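You operate a simulated robot arm through the tools that you are given. There is no shell and no other tool.

You are at the controls of a simulated robot arm. One attempt, no reset.

## Task
Glue the sample's piece onto mat 57's card and roll it flat.
Fine: it goes in the frame; use the open stick and the roller between the boxes; put both back. Set down upright: glue stick, roller.

The check looks at the end state, three seconds after you hand in, the way a careful person would. Anything else that was tipped, shoved, dropped, spilled or broken makes it a failure.

## Robot
A 7-joint arm with a four-finger gripper, fixed in place. Base frame: the origin is on the floor under the middle of its stand, x ahead of it, y to its left, z up; the work surface is at about z = 760. Units: mm, rad, N and s.
It reaches about 1223 mm from its shoulder. Its first joint turns from -1.204 to 3.002 rad. Payload 3.67 kg.
The TCP is the grasp point between the finger pads, 28 mm short of the fingertips. In the tool frame z runs along the fingers and y along their closing line. The gripper opens to 112 mm; its body begins 73 mm behind the TCP.
Orientation is that of the tool frame in the base frame, as a unit quaternion [x, y, z, w]. With the fingers straight down and closing along the base's y, the tool's x points along the base's -x, its y along +y and its z along -z.

## Interface
- The arm moves only by the tool apply_moves. Its argument "steps" is a list of rows, each an object of numbers (a shift or turn left out is 0, a gripper value left out holds the last): "x", "y", "z": the shift along the tool's x, y, z in units of 25 mm (1.0 is 25 mm); "ax", "ay", "az": the turn, a rotation vector about the tool's x, y, z in units of 5 degrees (1.0 is 5 degrees); "jaw": the opening, from 0 (shut) to 1 (fully open). In form: [{"x": .., "y": .., "z": .., "ax": .., "ay": .., "az": .., "jaw": ..}, ...]. A call has 1 to 20 rows; each row shifts and turns the commanded pose from where the row before left it, along the tool's axes as they then stand. A call with a number of a shift or a turn outside -1 to 1 is refused whole. Each row takes 0.2 s and may step no farther than 50 mm and 0.15 rad from the row before; otherwise, or with a gripper value out of range, the whole call is refused. Where a pose cannot be reached the arm comes as near as it can. A force on the tool above 50 N (or 10 N above the force at the start of the call, whichever is more), or a blocked arm, ends the call early, and 0.2 s more pass. Each finger travels about 102.5 mm/s and halts on what it meets, pressing with about 35 N; the grip force reading is that of the motor and also rises with nothing between the fingers. The clock runs only during rows and for 0.2 s after the last one: add rows that do not move to give the fingers time. It gives the time, the measured TCP pose, the force on the tool (base axes), the opening and the grip force at its end, in the units of the frame above (readings bear some noise), with the torque about the TCP (base axes, N m) and any sound that the robot's microphone picked up.
- Cameras (640 x 400 px; columns grow to the right, rows downward): "scene" is fixed at [220.3, -650.1, 1506.5]; the picture's right is [-0.27, -0.96, 0.00], its down [-0.94, 0.27, -0.19] and it looks along [0.19, -0.05, -0.98] (base axes); focal length 214 px, centre (320, 200). "wrist" rides on the gripper at [60, -18, -104] in the tool frame; the picture's right is [0.29, 0.96, 0.00], its down [-0.80, 0.24, -0.55] and it looks along [-0.53, 0.16, 0.83] (tool axes); focal length 234 px, centre (320, 200). There is no depth. A picture from a camera that has moved, and an enlarged one, comes with that camera's place and axes in the base frame and with its lens.
- get_image(camera): a new picture of that camera. The clock stands still meanwhile.
- move_column(by): slides the trunk up (or, below 0, down) by that many mm; the arm rides with it, the base frame stays. It gives what a move gives, with no picture.
- close_up(camera, box): a new picture of the part [left, top, right, bottom] of that camera's present view, enlarged. The clock stands still meanwhile.
- finish_job(): hands the job in; it is judged then, once.

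Nothing tells you positions but the pictures and the camera data. Unless the task says otherwise, let go and move clear before handing in.

The tools are called after "Call:" by a JSON object that holds its "op" and its "data". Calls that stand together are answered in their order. apply_moves: Moves the arm, as the interface text tells. Its arguments: {"type":"object","properties":{"steps":{"type":"array"}},"required":["steps"]} The other tools are called the same way: move_column (by) moves the trunk up or down; get_image (camera) takes a picture; close_up (camera, box) takes an enlarged picture of a part of a camera's view; finish_job () hands the job in.

At the start:

```text
t: 0.0
eef_pos: [719.7, -508.2, 1117.6]
tool_rot: [0.0, 1.0, 0.0, 0.0]
force: [-0.9, -0.4, 0.7]
wrist_torque: [0.0, 0.02, 0.01]
gripper_width: 112.0
gripper_force: 0.0
trunk travel left (down, up): [-575.0, 265.0]
```

scene: 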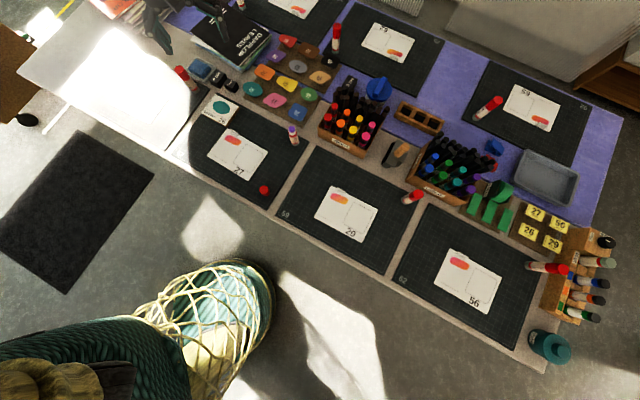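
wrist: 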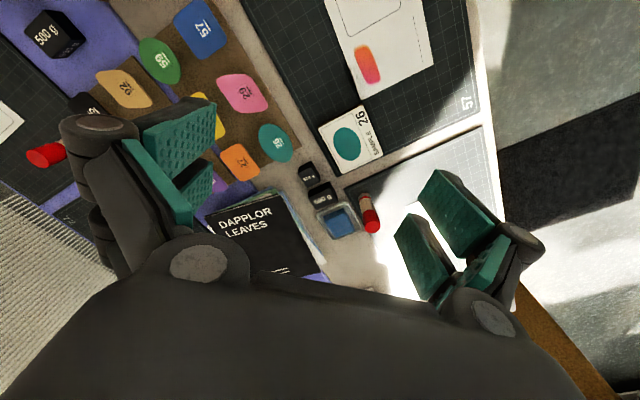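

I see a long table with several mats, cards, glue sticks, leaf-like pieces and boxes of pens. I'll look closely before moving anything.

Call:
{"op": "close_up", "data": {"camera": "scene", "box": [160, 0, 360, 125]}}

Call:
{"op": "close_up", "data": {"camera": "scene", "box": [160, 80, 360, 205]}}

Call:
{"op": "close_up", "data": {"camera": "scene", "box": [300, 70, 500, 195]}}

Call:
{"op": "close_up", "data": {"camera": "scene", "box": [440, 70, 640, 195]}}

Call:
{"op": "close_up", "data": {"camera": "scene", "box": [440, 180, 640, 305]}}

Call:
{"op": "close_up", "data": {"camera": "scene", "box": [300, 150, 500, 275]}}

Call:
{"op": "close_up", "data": {"camera": "wrist", "box": [200, 0, 520, 200]}}

Call:
{"op": "close_up", "data": {"camera": "wrist", "box": [0, 0, 320, 200]}}

```text
3.20 times, centred on (260, 62) of scene
camera zoom: at [220.3, -650.1, 1506.5], right [-0.27, -0.96, 0.0], down [-0.94, 0.27, -0.19], along [0.19, -0.05, -0.98], focal length 686 px, centre (512, 640)
```

zoom: 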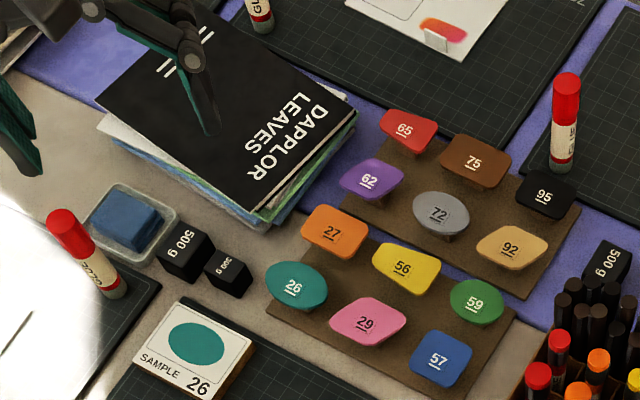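

```text
3.20 times, centred on (260, 142) of scene
camera zoom: at [220.3, -650.1, 1506.5], right [-0.27, -0.96, 0.0], down [-0.94, 0.27, -0.19], along [0.19, -0.05, -0.98], focal length 686 px, centre (512, 384)
```

zoom: 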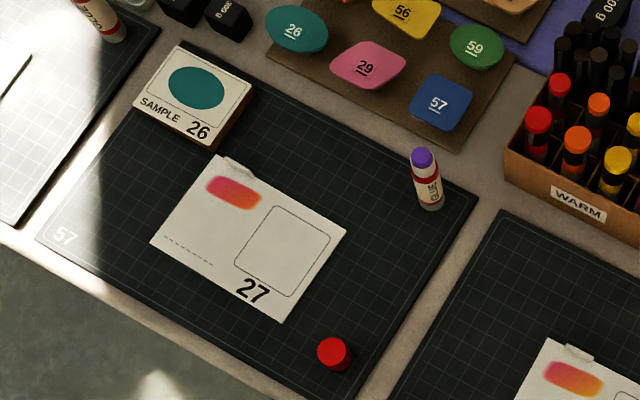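

```text
3.20 times, centred on (400, 132) of scene
camera zoom: at [220.3, -650.1, 1506.5], right [-0.27, -0.96, 0.0], down [-0.94, 0.27, -0.19], along [0.19, -0.05, -0.98], focal length 686 px, centre (64, 416)
```

zoom: 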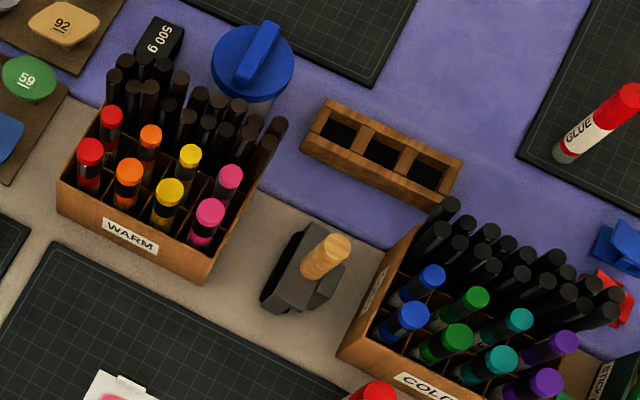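

```text
3.20 times, centred on (540, 132) of scene
camera zoom: at [220.3, -650.1, 1506.5], right [-0.27, -0.96, 0.0], down [-0.94, 0.27, -0.19], along [0.19, -0.05, -0.98], focal length 686 px, centre (-384, 416)
```

zoom: 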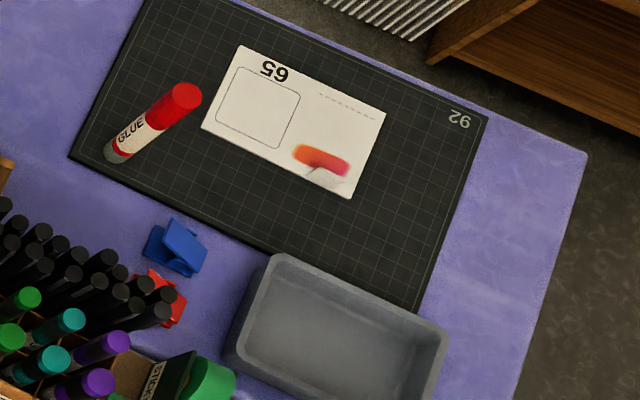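

```text
3.20 times, centred on (540, 242) of scene
camera zoom: at [220.3, -650.1, 1506.5], right [-0.27, -0.96, 0.0], down [-0.94, 0.27, -0.19], along [0.19, -0.05, -0.98], focal length 686 px, centre (-384, 64)
```

zoom: 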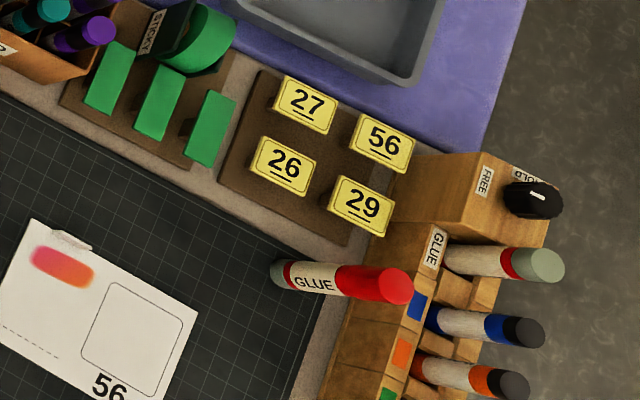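

```text
3.20 times, centred on (400, 212) of scene
camera zoom: at [220.3, -650.1, 1506.5], right [-0.27, -0.96, 0.0], down [-0.94, 0.27, -0.19], along [0.19, -0.05, -0.98], focal length 686 px, centre (64, 160)
```

zoom: 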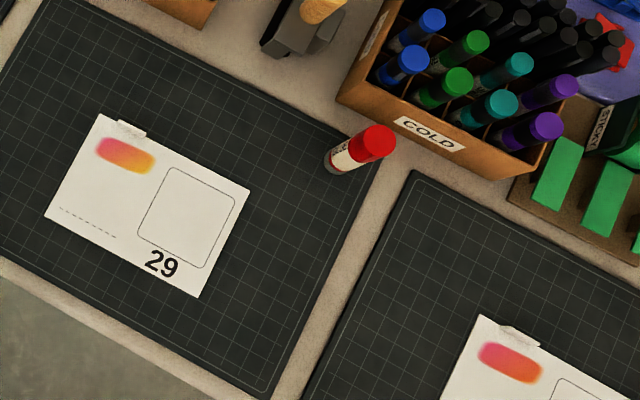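

```text
2.00 times, centred on (360, 100) of wrist
camera zoom: at [660.3, -526.5, 1220.4], right [-0.29, 0.96, 0.0], down [0.8, 0.24, 0.55], along [0.53, 0.16, -0.83], focal length 468 px, centre (240, 400)
```

zoom: 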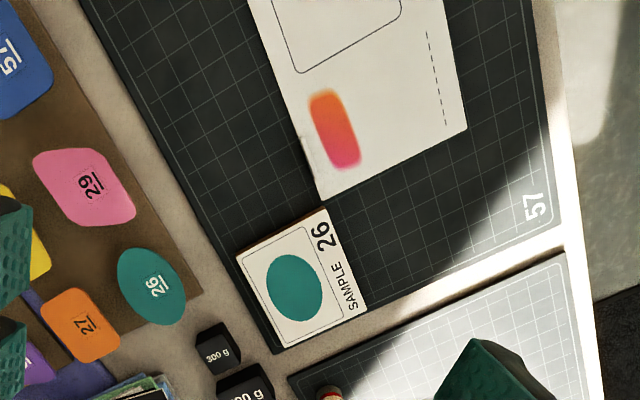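

```text
2.00 times, centred on (160, 100) of wrist
camera zoom: at [660.3, -526.5, 1220.4], right [-0.29, 0.96, 0.0], down [0.8, 0.24, 0.55], along [0.53, 0.16, -0.83], focal length 468 px, centre (640, 400)
```

zoom: 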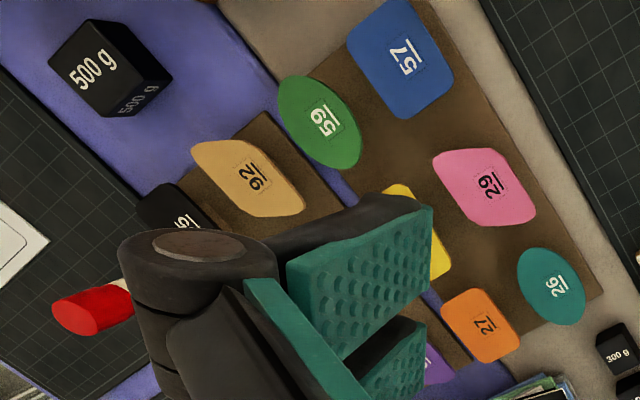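

The sample shows 26, the teal oval. Mat 57 holds the card marked 27, an uncapped purple glue stick and a loose red cap. The roller stands between the WARM and COLD boxes. I'll move the wrist camera over mat 57 for a better look.

Call:
{"op": "apply_moves", "data": {"steps": [{"x": 0.98, "y": -0.33, "z": 0.2}, {"x": 0.98, "y": -0.33, "z": 0.2}, {"x": 0.98, "y": -0.33, "z": 0.2}, {"x": 0.98, "y": -0.33, "z": 0.2}, {"x": 0.98, "y": -0.33, "z": 0.2}, {"x": 0.98, "y": -0.33, "z": 0.2}, {"x": 0.98, "y": -0.33, "z": 0.2}, {"x": 0.98, "y": -0.33, "z": 0.2}, {"x": 0.98, "y": -0.33, "z": 0.2}, {"x": 0.98, "y": -0.33, "z": 0.2}, {"x": 0.98, "y": -0.33, "z": 0.2}, {"x": 0.98, "y": -0.33, "z": 0.2}, {"x": 0.98, "y": -0.33, "z": 0.2}]}}

Call:
{"op": "get_image", "data": {"camera": "wrist"}}

Call:
{"op": "get_image", "data": {"camera": "scene"}}

```text
t: 2.8
eef_pos: [400.4, -614.5, 1052.1]
tool_rot: [0.001, 1.0, 0.001, 0.001]
force: [-0.7, -0.4, -0.7]
wrist_torque: [0.02, -0.01, 0.02]
gripper_width: 112.0
gripper_force: 0.0
trunk travel left (down, up): [-575.0, 265.0]
```

```text
taken
camera wrist: at [341.3, -632.6, 1154.9], right [-0.29, 0.96, 0.0], down [0.8, 0.24, 0.55], along [0.53, 0.16, -0.83], focal length 234 px, centre (320, 200)
```

wrist: 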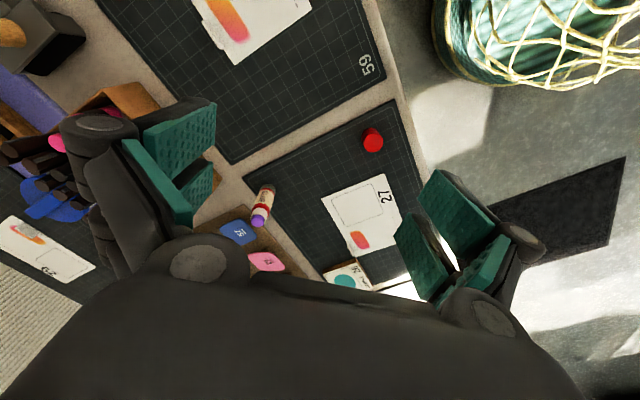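

```text
taken
```

scene: 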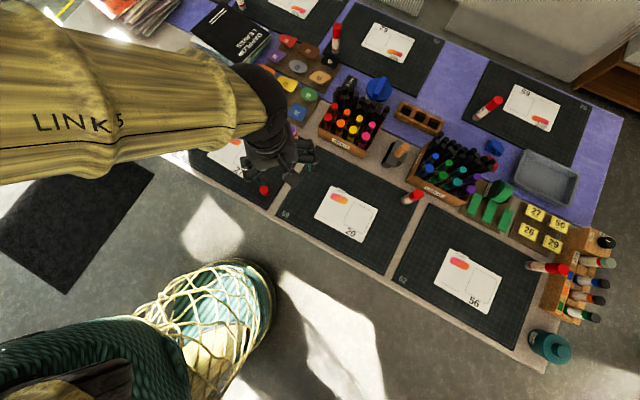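

Everything matches: mat 57 carries card 27. I'll take close-ups of the stick, card, sample and pieces to measure them.

Call:
{"op": "close_up", "data": {"camera": "wrist", "box": [220, 110, 440, 290]}}

Call:
{"op": "close_up", "data": {"camera": "wrist", "box": [230, 170, 310, 220]}}

Call:
{"op": "close_up", "data": {"camera": "wrist", "box": [200, 200, 380, 300]}}

```text
2.22 times, centred on (330, 200) of wrist
camera zoom: at [341.3, -632.6, 1154.9], right [-0.29, 0.96, 0.0], down [0.8, 0.24, 0.55], along [0.53, 0.16, -0.83], focal length 520 px, centre (298, 200)
```

zoom: 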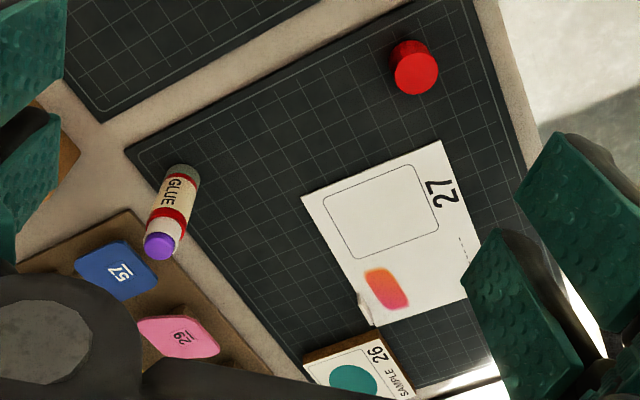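

```text
8.00 times, centred on (270, 195) of wrist
camera zoom: at [341.3, -632.6, 1154.9], right [-0.29, 0.96, 0.0], down [0.8, 0.24, 0.55], along [0.53, 0.16, -0.83], focal length 1873 px, centre (720, 240)
```

zoom: 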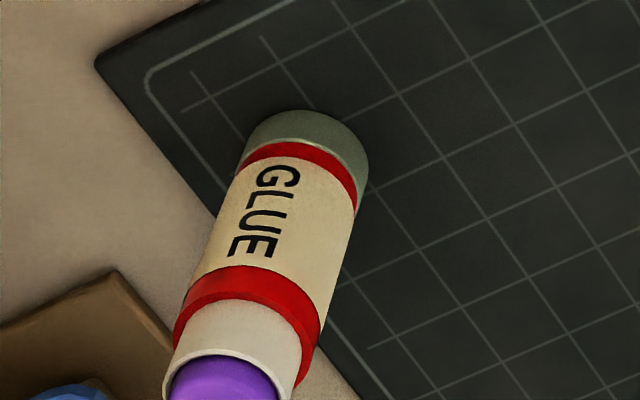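

```text
3.56 times, centred on (290, 250) of wrist
camera zoom: at [341.3, -632.6, 1154.9], right [-0.29, 0.96, 0.0], down [0.8, 0.24, 0.55], along [0.53, 0.16, -0.83], focal length 833 px, centre (427, 22)
```

zoom: 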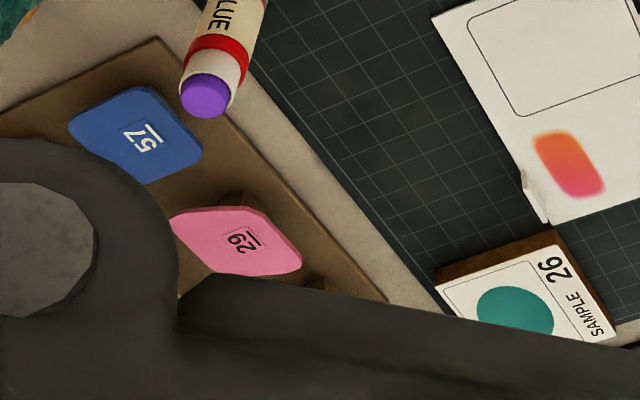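

The pieces sit on small pedestals, and the stick stands upright at about (600, -660). Next I'll check the gripper's own size in the scene view, because I'll need to grasp the stick horizontally.

Call:
{"op": "close_up", "data": {"camera": "scene", "box": [220, 90, 340, 200]}}

Call:
{"op": "close_up", "data": {"camera": "wrist", "box": [0, 80, 640, 400]}}

```text
3.64 times, centred on (280, 145) of scene
camera zoom: at [220.3, -650.1, 1506.5], right [-0.27, -0.96, 0.0], down [-0.94, 0.27, -0.19], along [0.19, -0.05, -0.98], focal length 780 px, centre (466, 400)
```

zoom: 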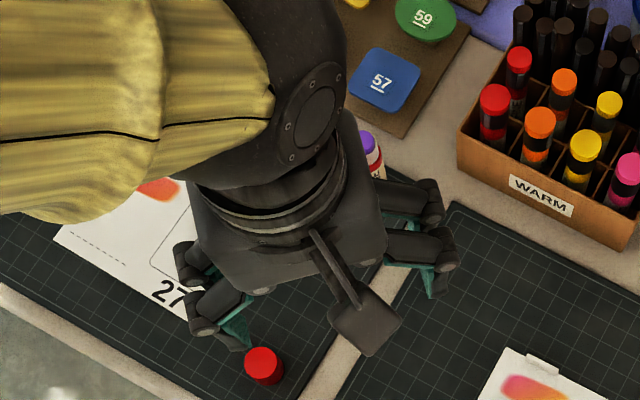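

```text
1.00 times, centred on (320, 240) of wrist (not enlarged: the box is as wide or as high as the picture)
camera zoom: at [341.3, -632.6, 1154.9], right [-0.29, 0.96, 0.0], down [0.8, 0.24, 0.55], along [0.53, 0.16, -0.83], focal length 234 px, centre (320, 160)
```

zoom: 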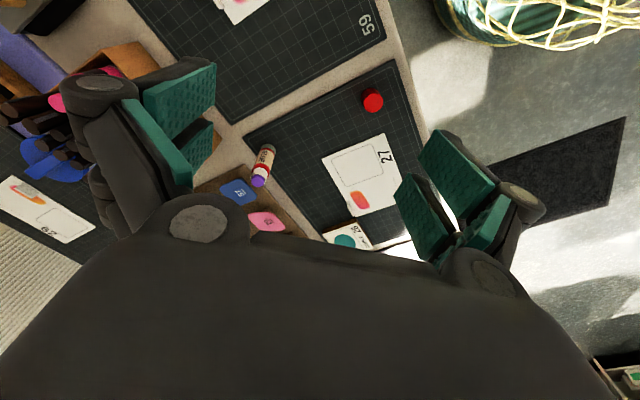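

The gripper body is slim along tool x, with the camera sticking out on the robot side. I'll try a near-horizontal tool pose high above the table, heading square into the table at about -45°, to see if the arm can do it.

Call:
{"op": "apply_moves", "data": {"steps": [{"az": 1}, {"az": 1}, {"az": 1}, {"az": 1}, {"az": 1}, {"az": 1}, {"az": 1}, {"az": 1}, {"az": 1}]}}

Call:
{"op": "apply_moves", "data": {"steps": [{"ay": -1}, {"ay": -1}, {"ay": -1}, {"ay": -1}, {"ay": -1}, {"ay": -1}, {"ay": -1}, {"ay": -1}, {"ay": -1}, {"ay": -1}, {"ay": -1}, {"ay": -1}, {"ay": -1}, {"ay": -0.6}]}}

Call:
{"op": "get_image", "data": {"camera": "wrist"}}

Call:
{"op": "get_image", "data": {"camera": "scene"}}

```text
t: 4.8
eef_pos: [400.3, -615.3, 1053.2]
tool_rot: [0.383, 0.924, 0.0, -0.001]
force: [-1.1, 0.2, 0.1]
wrist_torque: [-0.02, -0.01, 0.04]
gripper_width: 112.1
gripper_force: 0.0
trunk travel left (down, up): [-575.0, 265.0]
```

```text
t: 7.8
eef_pos: [445.0, -671.3, 1064.9]
tool_rot: [0.318, 0.766, -0.214, 0.516]
force: [-0.4, -0.3, 0.0]
wrist_torque: [0.0, -0.02, 0.0]
gripper_width: 112.2
gripper_force: 0.1
out of reach, approached as far as the arm can: row 9, 10, 11, 12, 13, 14
trunk travel left (down, up): [-575.0, 265.0]
```

```text
taken
camera wrist: at [349.6, -600.6, 1046.7], right [0.6, 0.75, -0.27], down [0.02, 0.32, 0.95], along [0.8, -0.57, 0.18], focal length 234 px, centre (320, 200)
```

wrist: 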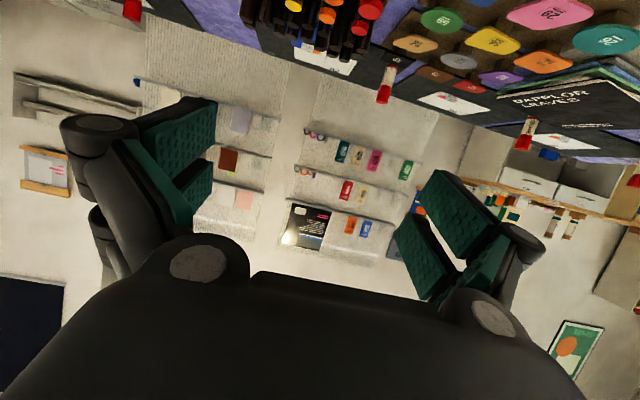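

```text
taken
```

scene: 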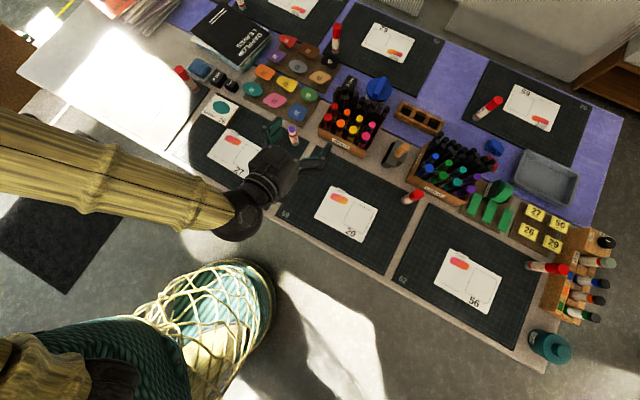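

The tilt works, but the arm is too folded this close to its base. I'll move farther out and sideways to get behind the stick.

Call:
{"op": "apply_moves", "data": {"steps": [{"y": 1}, {"y": 1}, {"y": 1}, {"y": 1}]}}

```text
t: 8.8
eef_pos: [514.1, -604.5, 1064.9]
tool_rot: [0.318, 0.765, -0.213, 0.517]
force: [-1.3, -0.4, 0.2]
wrist_torque: [0.03, 0.01, 0.05]
gripper_width: 112.0
gripper_force: 0.1
trunk travel left (down, up): [-575.0, 265.0]
```

The commanded pose resyncs to the measured one. Now I'll test the 180° spin about the tool axis here, clear of everything.

Call:
{"op": "apply_moves", "data": {"steps": [{"az": 1}, {"az": 1}, {"az": 1}, {"az": 1}, {"az": 1}, {"az": 1}, {"az": 1}, {"az": 1}, {"az": 1}, {"az": 1}, {"az": 1}, {"az": 1}, {"az": 1}, {"az": 1}, {"az": 1}, {"az": 1}, {"az": 1}, {"az": 1}]}}

Call:
{"op": "apply_moves", "data": {"steps": [{"az": 1}, {"az": 1}, {"az": 1}, {"az": 1}, {"az": 1}, {"az": 1}, {"az": 1}, {"az": 1}, {"az": 1}, {"az": 1}, {"az": 1}, {"az": 1}, {"az": 1}, {"az": 1}, {"az": 1}, {"az": 1}, {"az": 1}, {"az": 1}]}}

Call:
{"op": "get_image", "data": {"camera": "wrist"}}

```text
t: 12.6
eef_pos: [515.7, -602.4, 1063.3]
tool_rot: [0.767, 0.317, 0.213, 0.516]
force: [0.2, 0.7, -0.3]
wrist_torque: [-0.02, -0.02, -0.01]
gripper_width: 111.9
gripper_force: 0.1
trunk travel left (down, up): [-575.0, 265.0]
```

```text
t: 16.4
eef_pos: [516.1, -601.4, 1064.5]
tool_rot: [0.766, -0.318, 0.516, 0.214]
force: [0.8, -0.6, 0.4]
wrist_torque: [0.05, 0.03, -0.03]
gripper_width: 112.0
gripper_force: 0.1
trunk travel left (down, up): [-575.0, 265.0]
```

```text
taken
camera wrist: at [477.7, -536.8, 1157.9], right [-0.6, -0.75, 0.27], down [-0.74, 0.41, -0.53], along [0.29, -0.52, -0.8], focal length 234 px, centre (320, 200)
```

wrist: 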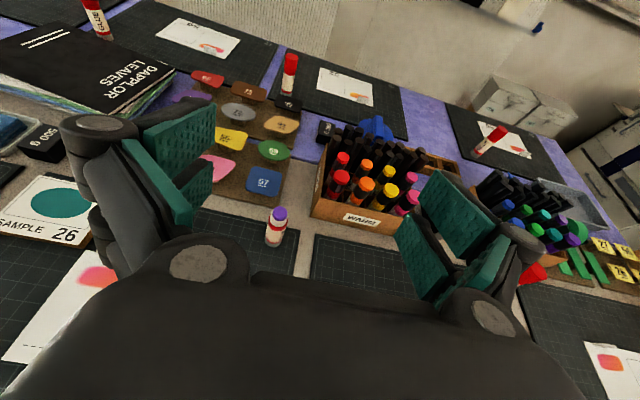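

Both spin orientations are reachable. My plan is to grasp the stick with the camera down, then spin it so the tip points down with the camera on top. I'll spin back and drop to a spot behind the stick with the jaw partly closed.

Call:
{"op": "apply_moves", "data": {"steps": [{"az": -1}, {"az": -1}, {"az": -1}, {"az": -1}, {"az": -1}, {"az": -1}, {"az": -1}, {"az": -1}, {"az": -1}, {"az": -1}, {"az": -1}, {"az": -1}, {"az": -1}, {"az": -1}, {"az": -1}, {"az": -1}, {"az": -1}, {"az": -1}]}}

Call:
{"op": "apply_moves", "data": {"steps": [{"az": -1}, {"az": -1}, {"az": -1}, {"az": -1}, {"az": -1}, {"az": -1}, {"az": -1}, {"az": -1}, {"az": -1}, {"az": -1}, {"az": -1}, {"az": -1}, {"az": -1}, {"az": -1}, {"az": -1}, {"az": -1}, {"az": -1}, {"az": -1}]}}

Call:
{"op": "apply_moves", "data": {"steps": [{"x": 1, "y": 0.09, "z": 0.2, "jaw": 0.75}, {"x": 1, "y": 0.09, "z": 0.2}, {"x": 1, "y": 0.09, "z": 0.2}, {"x": 1, "y": 0.09, "z": 0.2}, {"x": 1, "y": 0.09, "z": 0.2}]}}

Call:
{"op": "get_image", "data": {"camera": "wrist"}}

Call:
{"op": "get_image", "data": {"camera": "scene"}}

```text
t: 20.2
eef_pos: [516.1, -601.2, 1063.4]
tool_rot: [0.766, 0.318, 0.213, 0.517]
force: [0.1, 0.0, -0.6]
wrist_torque: [0.01, -0.02, -0.01]
gripper_width: 112.2
gripper_force: 0.0
trunk travel left (down, up): [-575.0, 265.0]
```

```text
t: 24.0
eef_pos: [516.0, -601.7, 1063.9]
tool_rot: [0.317, 0.767, -0.214, 0.516]
force: [-0.1, -0.4, 0.3]
wrist_torque: [0.0, -0.02, 0.0]
gripper_width: 112.3
gripper_force: 0.1
trunk travel left (down, up): [-575.0, 265.0]
```

```text
t: 25.2
eef_pos: [509.1, -606.7, 1006.7]
tool_rot: [0.318, 0.77, -0.21, 0.512]
force: [-0.1, -0.4, 0.8]
wrist_torque: [-0.02, 0.01, 0.02]
gripper_width: 84.1
gripper_force: 0.1
out of reach, approached as far as the arm can: row 1, 2, 3, 4, 5
trunk travel left (down, up): [-575.0, 265.0]
```

```text
taken
camera wrist: at [413.7, -536.0, 991.0], right [0.6, 0.76, -0.26], down [0.02, 0.31, 0.95], along [0.8, -0.57, 0.17], focal length 234 px, centre (320, 200)
```

wrist: 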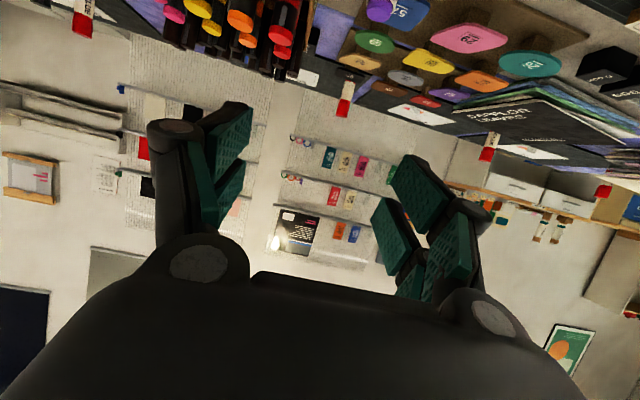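

```text
taken
```

scene: 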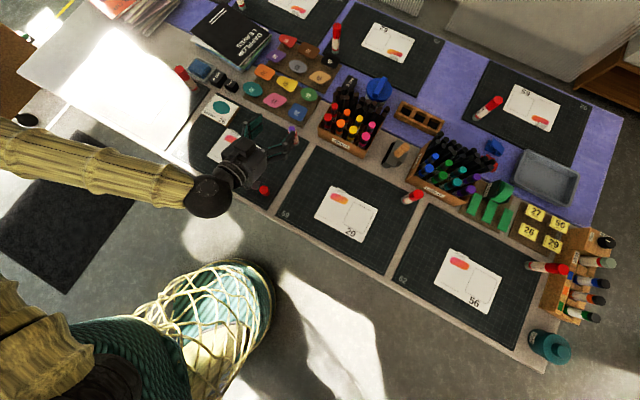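

The descent hits a wrist limit because the shoulder is high. Lowering the trunk should bring the tool down and ease that limit.

Call:
{"op": "move_column", "data": {"by": -150}}

Call:
{"op": "get_image", "data": {"camera": "scene"}}

Call:
{"op": "get_image", "data": {"camera": "wrist"}}

```text
t: 26.9
eef_pos: [509.3, -606.1, 858.5]
tool_rot: [0.317, 0.77, -0.21, 0.513]
force: [0.9, 0.0, 0.1]
wrist_torque: [-0.03, 0.02, -0.01]
gripper_width: 83.9
gripper_force: 0.1
trunk travel left (down, up): [-425.0, 415.0]
```

```text
taken
```

scene: 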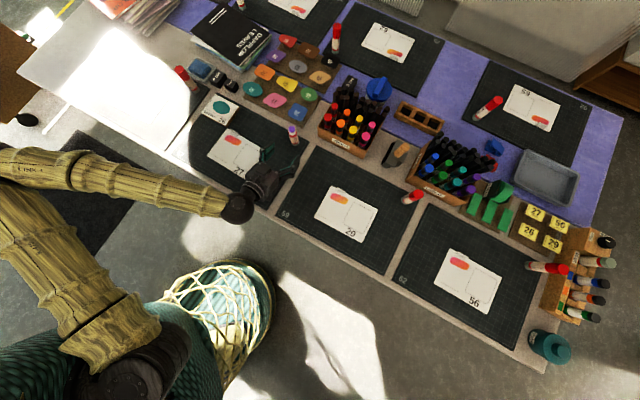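

```text
taken
camera wrist: at [413.4, -535.8, 841.4], right [0.6, 0.76, -0.26], down [0.02, 0.31, 0.95], along [0.8, -0.57, 0.17], focal length 234 px, centre (320, 200)
```

wrist: 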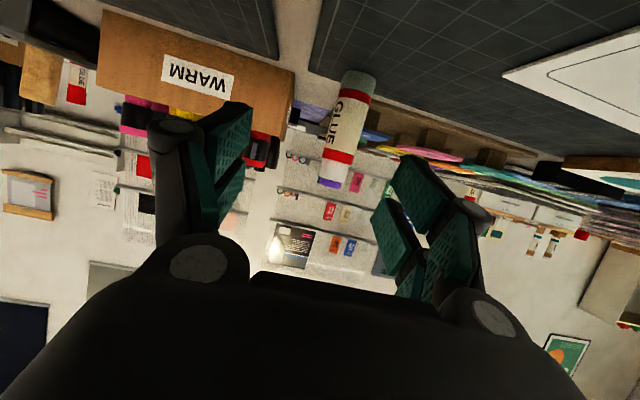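

The trunk move worked and the stick is now ahead of the fingers. A close-up will help me refine its bearing.

Call:
{"op": "close_up", "data": {"camera": "wrist", "box": [300, 50, 400, 200]}}

Call:
{"op": "close_up", "data": {"camera": "scene", "box": [230, 110, 330, 200]}}

```text
2.67 times, centred on (350, 125) of wrist
camera zoom: at [413.4, -535.8, 841.4], right [0.6, 0.76, -0.26], down [0.02, 0.31, 0.95], along [0.8, -0.57, 0.17], focal length 624 px, centre (240, 400)
```

zoom: 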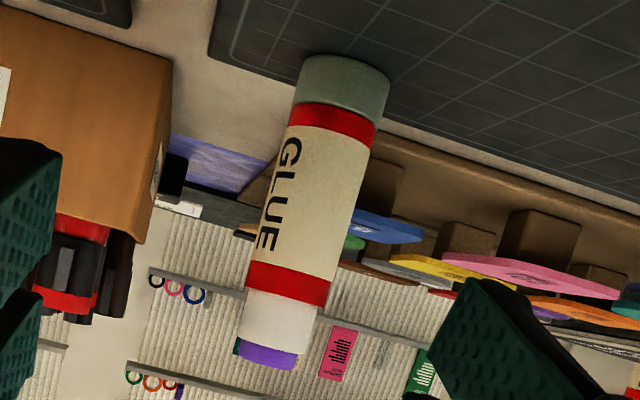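

```text
4.44 times, centred on (280, 155) of scene
camera zoom: at [220.3, -650.1, 1506.5], right [-0.27, -0.96, 0.0], down [-0.94, 0.27, -0.19], along [0.19, -0.05, -0.98], focal length 953 px, centre (498, 400)
```

zoom: 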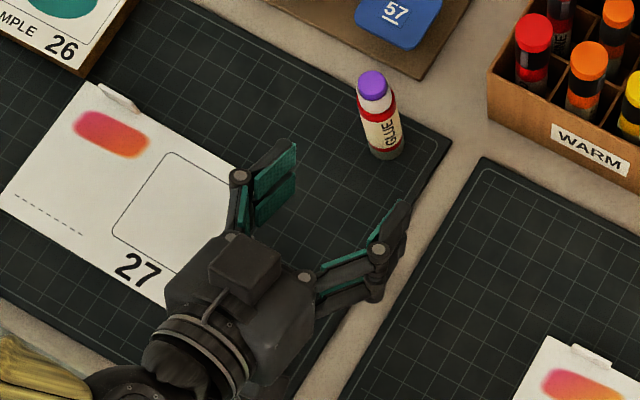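

I put the stick axis at about (598.5, -660.3), 30 mm in diameter and about 100 mm tall. I'll line up sideways first and then advance most of the way.

Call:
{"op": "apply_moves", "data": {"steps": [{"x": 0.1, "y": 0.5}, {"x": 0.1, "y": 0.46}, {"z": 0.6}, {"z": 0.6}, {"z": 0.6}, {"z": 0.6}]}}

Call:
{"op": "get_image", "data": {"camera": "wrist"}}

Call:
{"op": "close_up", "data": {"camera": "scene", "box": [230, 110, 330, 200]}}

```text
t: 28.4
eef_pos: [562.6, -638.7, 838.2]
tool_rot: [0.317, 0.77, -0.209, 0.512]
force: [-0.5, -0.1, 0.5]
wrist_torque: [0.01, -0.02, 0.02]
gripper_width: 84.0
gripper_force: 0.1
out of reach, approached as far as the arm can: row 1, 2
trunk travel left (down, up): [-425.0, 415.0]
```

```text
taken
camera wrist: at [465.4, -567.7, 822.6], right [0.6, 0.76, -0.26], down [0.02, 0.31, 0.95], along [0.8, -0.57, 0.17], focal length 234 px, centre (320, 200)
```

wrist: 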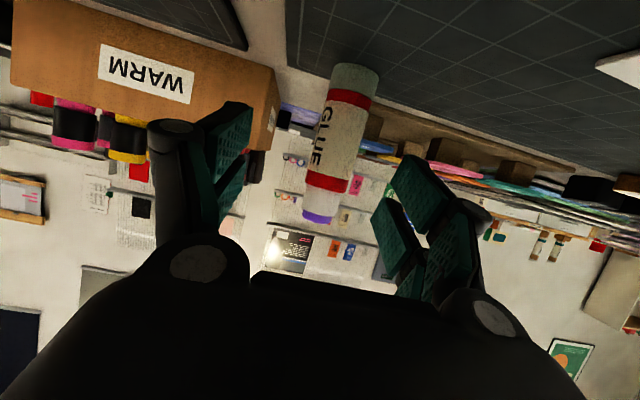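

```text
4.44 times, centred on (280, 155) of scene
camera zoom: at [220.3, -650.1, 1506.5], right [-0.27, -0.96, 0.0], down [-0.94, 0.27, -0.19], along [0.19, -0.05, -0.98], focal length 953 px, centre (498, 400)
```

zoom: 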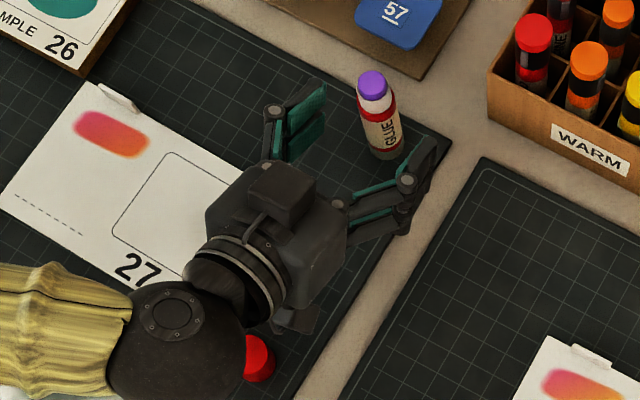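

The stick is about 11 mm to tool +y and 48 mm ahead. I'll centre on it and finish the approach.

Call:
{"op": "apply_moves", "data": {"steps": [{"y": 0.43}, {"x": 0.12, "z": 0.5}, {"x": 0.12, "z": 0.5}, {"x": 0.12, "z": 0.5}]}}

Call:
{"op": "get_image", "data": {"camera": "wrist"}}

Call:
{"op": "close_up", "data": {"camera": "scene", "box": [230, 110, 330, 200]}}

```text
t: 29.4
eef_pos: [594.7, -651.9, 821.7]
tool_rot: [0.318, 0.772, -0.208, 0.509]
force: [0.5, 0.6, -0.7]
wrist_torque: [0.0, 0.04, -0.06]
gripper_width: 83.9
gripper_force: 0.1
out of reach, approached as far as the arm can: row 2
trunk travel left (down, up): [-425.0, 415.0]
```

```text
taken
camera wrist: at [498.8, -581.5, 806.6], right [0.59, 0.76, -0.26], down [0.03, 0.31, 0.95], along [0.8, -0.57, 0.16], focal length 234 px, centre (320, 200)
```

wrist: 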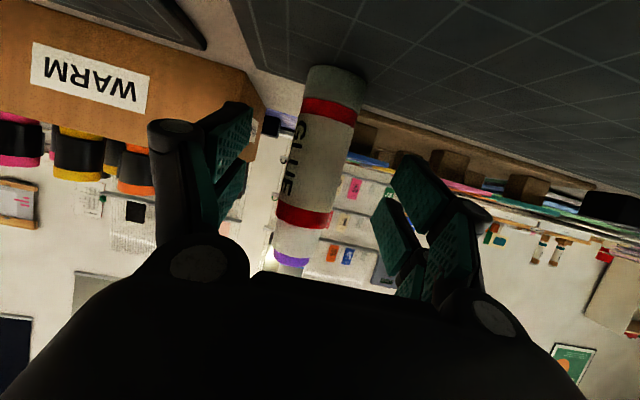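

```text
4.44 times, centred on (280, 155) of scene
camera zoom: at [220.3, -650.1, 1506.5], right [-0.27, -0.96, 0.0], down [-0.94, 0.27, -0.19], along [0.19, -0.05, -0.98], focal length 953 px, centre (498, 400)
```

zoom: 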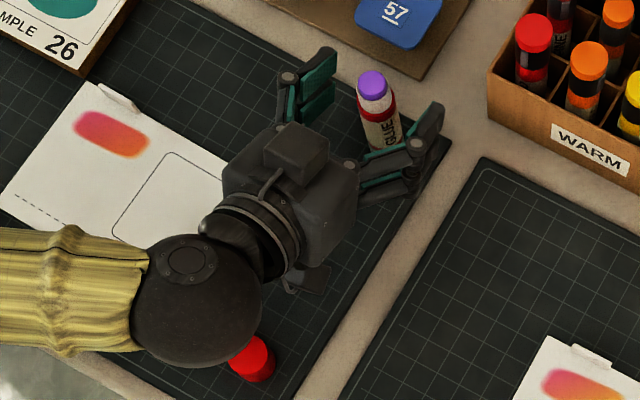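

The stick is nearly centred. I'll make a small sideways and forward correction, lower the trunk 10 mm for a mid-height grip, and check again.

Call:
{"op": "apply_moves", "data": {"steps": [{"y": -0.15}, {"x": -0.13, "z": 0.32}]}}

Call:
{"op": "move_column", "data": {"by": -10}}

Call:
{"op": "get_image", "data": {"camera": "wrist"}}

Call:
{"op": "close_up", "data": {"camera": "scene", "box": [230, 110, 330, 200]}}

```text
t: 29.9
eef_pos: [598.6, -659.7, 821.1]
tool_rot: [0.317, 0.77, -0.21, 0.513]
force: [0.3, -0.5, 0.8]
wrist_torque: [0.02, 0.01, 0.01]
gripper_width: 83.9
gripper_force: 0.0
trunk travel left (down, up): [-425.0, 415.0]
```

```text
t: 30.5
eef_pos: [597.3, -657.1, 812.0]
tool_rot: [0.317, 0.769, -0.21, 0.514]
force: [0.3, 0.0, -0.1]
wrist_torque: [-0.03, 0.03, -0.03]
gripper_width: 84.0
gripper_force: 0.0
trunk travel left (down, up): [-415.0, 425.0]
```

```text
taken
camera wrist: at [501.1, -587.9, 796.4], right [0.6, 0.76, -0.26], down [0.02, 0.31, 0.95], along [0.8, -0.57, 0.17], focal length 234 px, centre (320, 200)
```

wrist: 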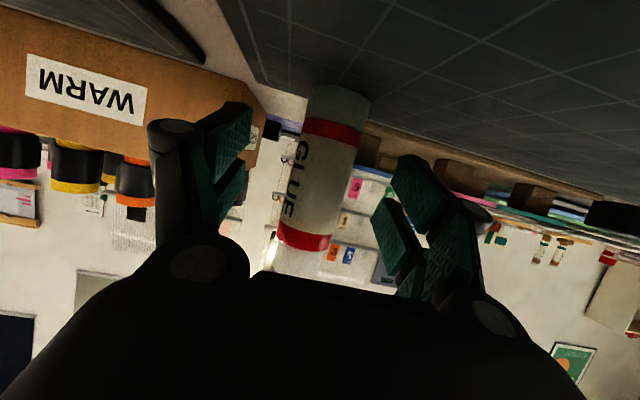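

```text
4.44 times, centred on (280, 155) of scene
camera zoom: at [220.3, -650.1, 1506.5], right [-0.27, -0.96, 0.0], down [-0.94, 0.27, -0.19], along [0.19, -0.05, -0.98], focal length 953 px, centre (498, 400)
```

zoom: 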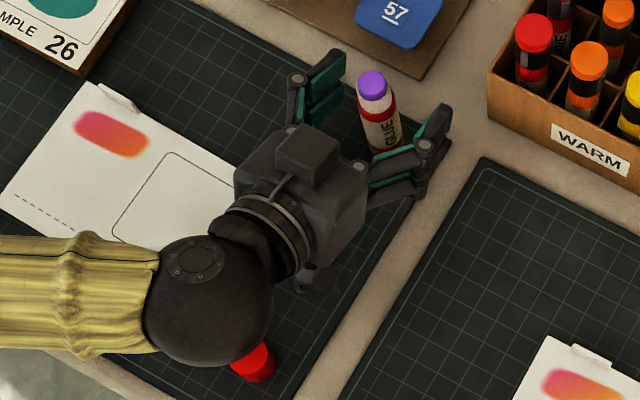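

The stick is centred between the pads at z ≈ 812. Closing the jaw on it now.

Call:
{"op": "apply_moves", "data": {"steps": [{"jaw": 0.4}, {"jaw": 0.15}, {"jaw": 0.15}, {"jaw": 0.15}, {"jaw": 0.15}]}}

Call:
{"op": "get_image", "data": {"camera": "wrist"}}

Call:
{"op": "close_up", "data": {"camera": "scene", "box": [230, 110, 330, 200]}}

```text
t: 31.7
eef_pos: [597.6, -659.2, 812.8]
tool_rot: [0.318, 0.77, -0.21, 0.512]
force: [-1.0, -0.6, 1.2]
wrist_torque: [-0.01, 0.03, -0.04]
gripper_width: 26.6
gripper_force: 34.8
trunk travel left (down, up): [-415.0, 425.0]
```

```text
taken
camera wrist: at [501.1, -588.0, 796.3], right [0.6, 0.76, -0.26], down [0.02, 0.31, 0.95], along [0.8, -0.57, 0.17], focal length 234 px, centre (320, 200)
```

wrist: 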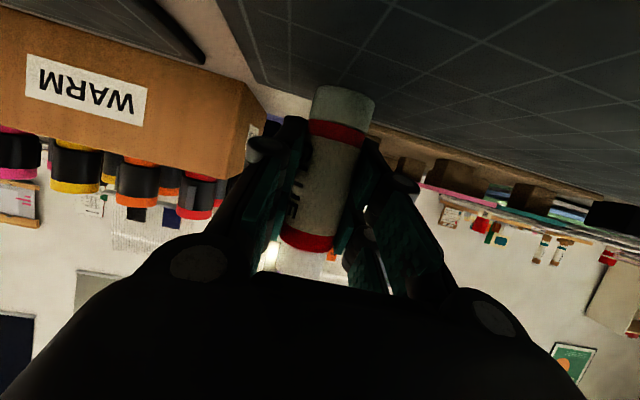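

```text
4.44 times, centred on (280, 155) of scene
camera zoom: at [220.3, -650.1, 1506.5], right [-0.27, -0.96, 0.0], down [-0.94, 0.27, -0.19], along [0.19, -0.05, -0.98], focal length 953 px, centre (498, 400)
```

zoom: 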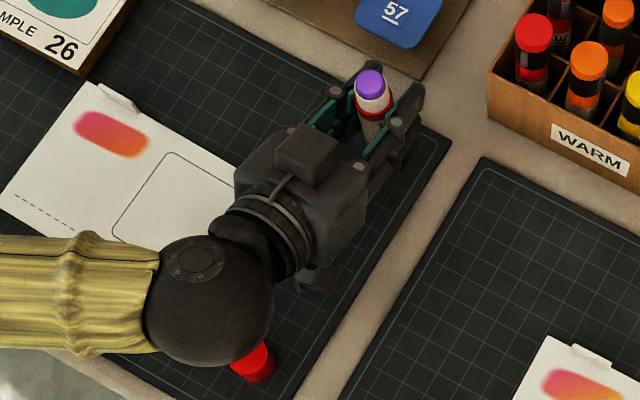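

The grip holds at 26.6 mm and 35 N. I'll lift straight up with the arm and check that the stick comes with it.

Call:
{"op": "apply_moves", "data": {"steps": [{"x": -0.2, "z": -0.085}, {"x": -0.4, "z": -0.17}, {"x": -0.886, "z": -0.371}, {"x": -0.886, "z": -0.371}, {"x": -0.886, "z": -0.371}, {"x": -0.886, "z": -0.371}, {"x": -0.5, "z": -0.21}]}}

Call:
{"op": "get_image", "data": {"camera": "wrist"}}

Call:
{"op": "get_image", "data": {"camera": "scene"}}

```text
t: 33.3
eef_pos: [596.2, -657.6, 939.8]
tool_rot: [0.317, 0.77, -0.21, 0.513]
force: [-0.6, 0.2, -0.6]
wrist_torque: [-0.04, -0.02, -0.01]
gripper_width: 26.4
gripper_force: 35.3
trunk travel left (down, up): [-415.0, 425.0]
```

```text
taken
camera wrist: at [500.9, -586.9, 923.9], right [0.6, 0.76, -0.26], down [0.02, 0.31, 0.95], along [0.8, -0.57, 0.17], focal length 234 px, centre (320, 200)
```

wrist: 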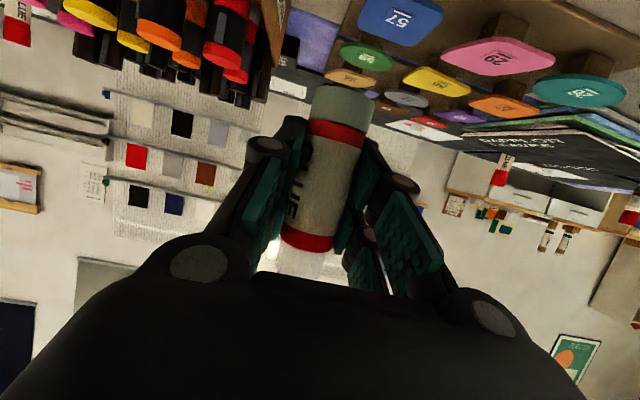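

```text
taken
```

scene: 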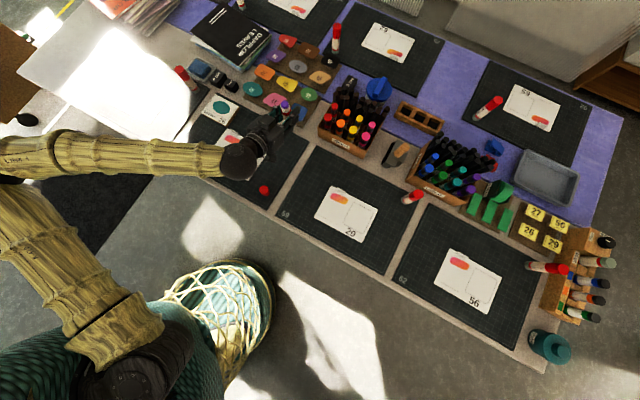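

The stick came up cleanly. Now I'll spin 180° so the tip points down.

Call:
{"op": "apply_moves", "data": {"steps": [{"az": 1}, {"az": 1}, {"az": 1}, {"az": 1}, {"az": 1}, {"az": 1}, {"az": 1}, {"az": 1}, {"az": 1}, {"az": 1}, {"az": 1}, {"az": 1}, {"az": 1}, {"az": 1}, {"az": 1}, {"az": 1}, {"az": 1}, {"az": 1}]}}

Call:
{"op": "apply_moves", "data": {"steps": [{"az": 1}, {"az": 1}, {"az": 1}, {"az": 1}, {"az": 1}, {"az": 1}, {"az": 1}, {"az": 1}, {"az": 1}, {"az": 1}, {"az": 1}, {"az": 1}, {"az": 1}, {"az": 1}, {"az": 1}, {"az": 1}, {"az": 1}, {"az": 1}]}}

Call:
{"op": "get_image", "data": {"camera": "wrist"}}

Call:
{"op": "get_image", "data": {"camera": "scene"}}

```text
t: 37.1
eef_pos: [598.0, -658.0, 938.2]
tool_rot: [0.769, 0.319, 0.214, 0.51]
force: [-0.5, 0.3, -1.2]
wrist_torque: [-0.05, -0.01, 0.0]
gripper_width: 27.0
gripper_force: 35.4
trunk travel left (down, up): [-415.0, 425.0]
```

```text
t: 40.9
eef_pos: [596.5, -658.8, 937.1]
tool_rot: [0.769, -0.318, 0.513, 0.21]
force: [0.8, 0.3, -1.0]
wrist_torque: [0.04, 0.01, -0.02]
gripper_width: 26.9
gripper_force: 35.2
trunk travel left (down, up): [-415.0, 425.0]
```

```text
taken
camera wrist: at [558.6, -595.2, 1032.1], right [-0.6, -0.76, 0.26], down [-0.75, 0.41, -0.52], along [0.29, -0.51, -0.81], focal length 234 px, centre (320, 200)
```

wrist: 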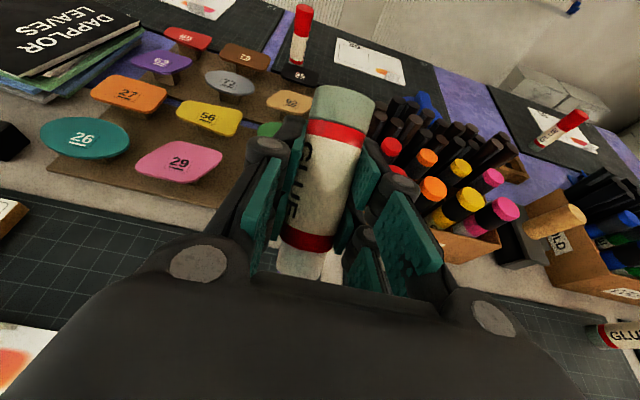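

```text
taken
```

scene: 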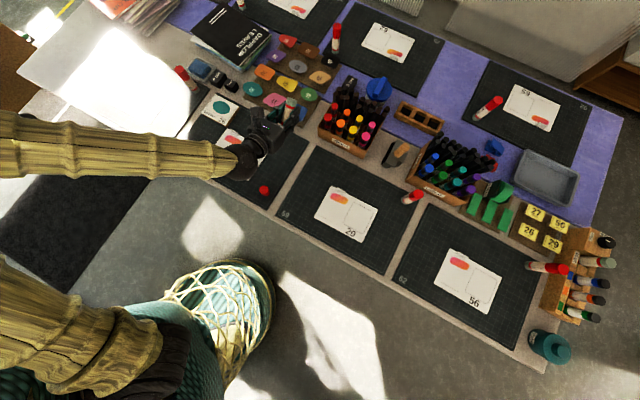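

Tip is down with the camera on top. Next I'll tilt the tool nearly level, then slide along the table toward the card frame.

Call:
{"op": "apply_moves", "data": {"steps": [{"ay": 1}, {"ay": 1}, {"ay": 1}, {"ay": 1}]}}

```text
t: 41.9
eef_pos: [595.6, -660.4, 941.6]
tool_rot: [0.724, -0.298, 0.577, 0.235]
force: [0.8, -0.1, -0.2]
wrist_torque: [-0.02, 0.0, 0.02]
gripper_width: 27.1
gripper_force: 35.2
out of reach, approached as far as the arm can: row 2, 3, 4
trunk travel left (down, up): [-415.0, 425.0]
```

The tilt stopped at about 13° short of level, so the shoulder needs to be lower relative to the tool. I'll lower the trunk and raise the arm by the same amount, then retry.

Call:
{"op": "move_column", "data": {"by": -90}}

Call:
{"op": "apply_moves", "data": {"steps": [{"x": 0.9, "z": -0.23}, {"x": 0.9, "z": -0.23}, {"x": 0.9, "z": -0.23}, {"x": 0.9, "z": -0.23}]}}

Call:
{"op": "apply_moves", "data": {"steps": [{"ay": 0.7}, {"ay": 0.7}, {"ay": 0.6}]}}

```text
t: 43.2
eef_pos: [596.1, -661.3, 849.8]
tool_rot: [0.724, -0.297, 0.577, 0.235]
force: [-0.4, -0.4, -0.2]
wrist_torque: [-0.01, 0.02, 0.04]
gripper_width: 26.9
gripper_force: 34.8
trunk travel left (down, up): [-325.0, 515.0]
```

```text
t: 44.2
eef_pos: [594.0, -661.2, 943.0]
tool_rot: [0.724, -0.298, 0.576, 0.235]
force: [-0.4, 0.3, -0.4]
wrist_torque: [0.02, 0.02, 0.01]
gripper_width: 27.0
gripper_force: 35.1
trunk travel left (down, up): [-325.0, 515.0]
```

```text
t: 45.0
eef_pos: [593.8, -662.2, 943.4]
tool_rot: [0.689, -0.283, 0.618, 0.251]
force: [1.0, -0.1, 0.0]
wrist_torque: [-0.05, 0.02, -0.05]
gripper_width: 27.2
gripper_force: 35.2
out of reach, approached as far as the arm can: row 3
trunk travel left (down, up): [-325.0, 515.0]
```

I need the shoulder lower still. I'll raise the arm 150 mm, lower the trunk 230 mm, and move toward the frame.

Call:
{"op": "apply_moves", "data": {"steps": [{"x": 0.99, "z": -0.11}, {"x": 0.99, "z": -0.11}, {"x": 0.99, "z": -0.11}, {"x": 0.99, "z": -0.11}, {"x": 0.99, "z": -0.11}, {"x": 0.99, "z": -0.11}]}}

Call:
{"op": "move_column", "data": {"by": -220}}

Call:
{"op": "get_image", "data": {"camera": "scene"}}

Call:
{"op": "get_image", "data": {"camera": "wrist"}}

```text
t: 46.1
eef_pos: [604.5, -680.0, 959.5]
tool_rot: [0.736, -0.276, 0.554, 0.276]
force: [0.2, 0.4, -0.6]
wrist_torque: [-0.04, -0.02, -0.04]
gripper_width: 26.8
gripper_force: 34.9
trunk travel left (down, up): [-325.0, 515.0]
stopped in row 5: the arm was blocked; the commanded pose is now the measured one
```

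```text
t: 47.8
eef_pos: [603.1, -680.0, 797.1]
tool_rot: [0.728, -0.276, 0.562, 0.279]
force: [-7.9, 19.2, 25.5]
wrist_torque: [2.57, 1.69, -0.54]
gripper_width: 26.8
gripper_force: 35.3
trunk travel left (down, up): [-150.0, 690.0]
stopped: the force on the tool passed its limit at 77 N (the readings are from after the stop); the commanded pose is now the measured one
```

```text
taken
```

scene: 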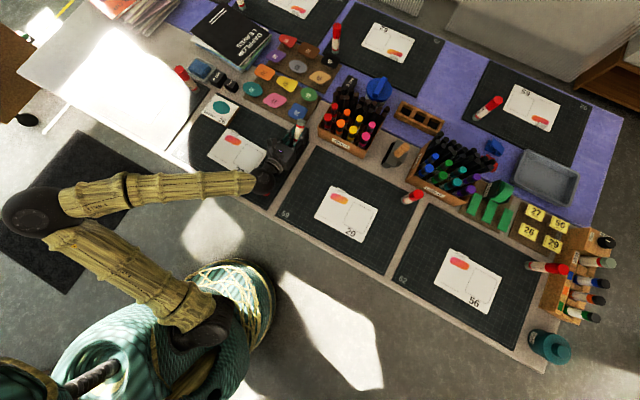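

```text
taken
camera wrist: at [560.9, -599.0, 874.4], right [-0.62, -0.69, 0.37], down [-0.71, 0.3, -0.63], along [0.32, -0.66, -0.68], focal length 234 px, centre (320, 200)
```

wrist: 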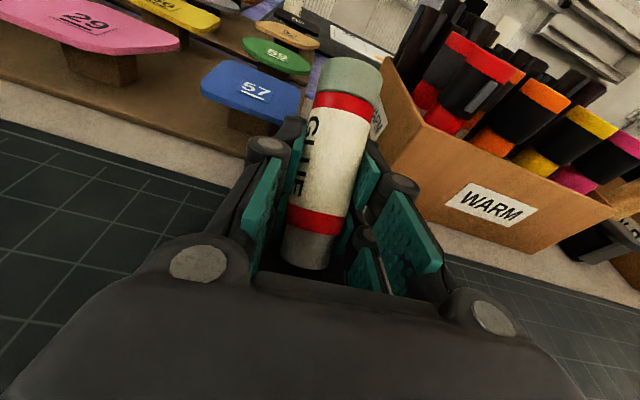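

The arm blocked partway through the first move, and the trunk then pressed the stick down on something at 77 N. I should have checked in between. I'll back straight up and inspect.

Call:
{"op": "move_column", "data": {"by": 60}}

Call:
{"op": "get_image", "data": {"camera": "wrist"}}

Call:
{"op": "close_up", "data": {"camera": "scene", "box": [180, 90, 380, 215]}}

```text
t: 48.8
eef_pos: [604.1, -681.8, 851.4]
tool_rot: [0.732, -0.275, 0.559, 0.277]
force: [-0.4, 0.0, -1.3]
wrist_torque: [-0.02, -0.03, 0.02]
gripper_width: 26.5
gripper_force: 35.2
trunk travel left (down, up): [-210.0, 630.0]
```

```text
taken
camera wrist: at [562.6, -601.0, 930.3], right [-0.62, -0.69, 0.37], down [-0.72, 0.3, -0.63], along [0.32, -0.66, -0.68], focal length 234 px, centre (320, 200)
```

wrist: 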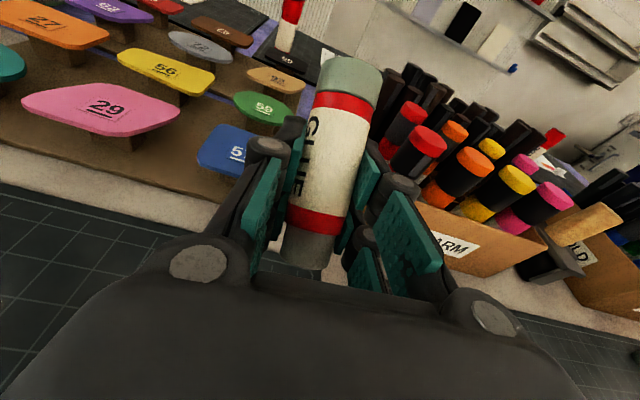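

```text
3.20 times, centred on (280, 152) of scene
camera zoom: at [220.3, -650.1, 1506.5], right [-0.27, -0.96, 0.0], down [-0.94, 0.27, -0.19], along [0.19, -0.05, -0.98], focal length 686 px, centre (448, 352)
```

zoom: 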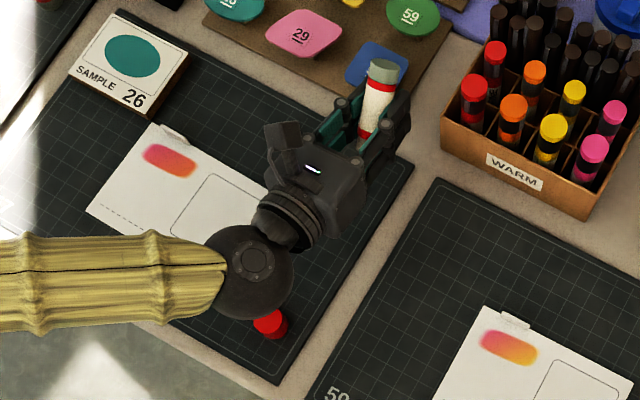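

Contact is gone and the stick is still gripped, though it slid slightly. The straight-in pose is too cramped, so I'll raise the trunk and yaw the hand to point mostly along -y. That keeps the wrist farther from the base.

Call:
{"op": "move_column", "data": {"by": 120}}

Call:
{"op": "apply_moves", "data": {"steps": [{"ax": -0.97, "ay": -0.098, "az": 0.223}, {"ax": -0.97, "ay": -0.098, "az": 0.223}, {"ax": -0.97, "ay": -0.098, "az": 0.223}, {"ax": -0.97, "ay": -0.098, "az": 0.223}]}}

Call:
{"op": "get_image", "data": {"camera": "scene"}}

```text
t: 50.3
eef_pos: [604.8, -681.0, 972.2]
tool_rot: [0.731, -0.275, 0.559, 0.278]
force: [0.3, -0.8, -0.5]
wrist_torque: [-0.03, 0.02, 0.0]
gripper_width: 26.7
gripper_force: 35.2
trunk travel left (down, up): [-330.0, 510.0]
```

```text
t: 51.3
eef_pos: [595.7, -714.4, 969.7]
tool_rot: [0.672, -0.408, 0.495, 0.37]
force: [0.2, 0.7, -0.2]
wrist_torque: [-0.01, 0.01, 0.05]
gripper_width: 26.4
gripper_force: 34.5
out of reach, approached as far as the arm can: row 3, 4
trunk travel left (down, up): [-330.0, 510.0]
```

```text
taken
```

scene: 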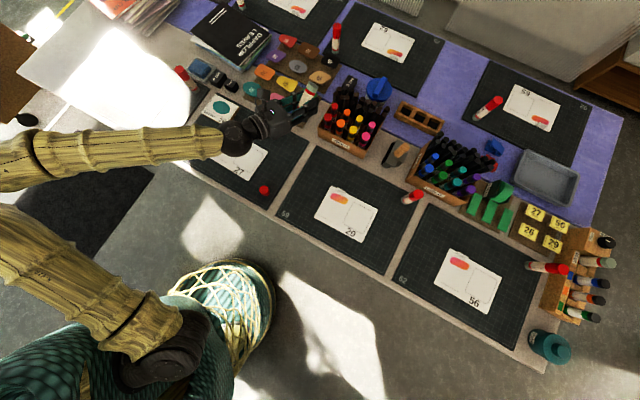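

It's out of reach again. I suspect the last joint is near its limit after the +180° spin, so I'll test that with a small extra spin in free air.

Call:
{"op": "apply_moves", "data": {"steps": [{"az": 1}, {"az": 1}, {"az": 1}, {"az": 1}]}}

Call:
{"op": "apply_moves", "data": {"steps": [{"az": -1}, {"az": -1}, {"az": -1}, {"az": -1}]}}

```text
t: 52.3
eef_pos: [596.2, -713.3, 969.7]
tool_rot: [0.592, -0.515, 0.553, 0.28]
force: [0.2, -0.3, -0.7]
wrist_torque: [-0.01, -0.04, 0.03]
gripper_width: 26.3
gripper_force: 35.2
trunk travel left (down, up): [-330.0, 510.0]
```

```text
t: 53.3
eef_pos: [597.9, -714.3, 970.7]
tool_rot: [0.673, -0.404, 0.496, 0.371]
force: [-0.1, -1.2, -0.6]
wrist_torque: [0.01, 0.0, -0.02]
gripper_width: 26.4
gripper_force: 34.5
trunk travel left (down, up): [-330.0, 510.0]
```

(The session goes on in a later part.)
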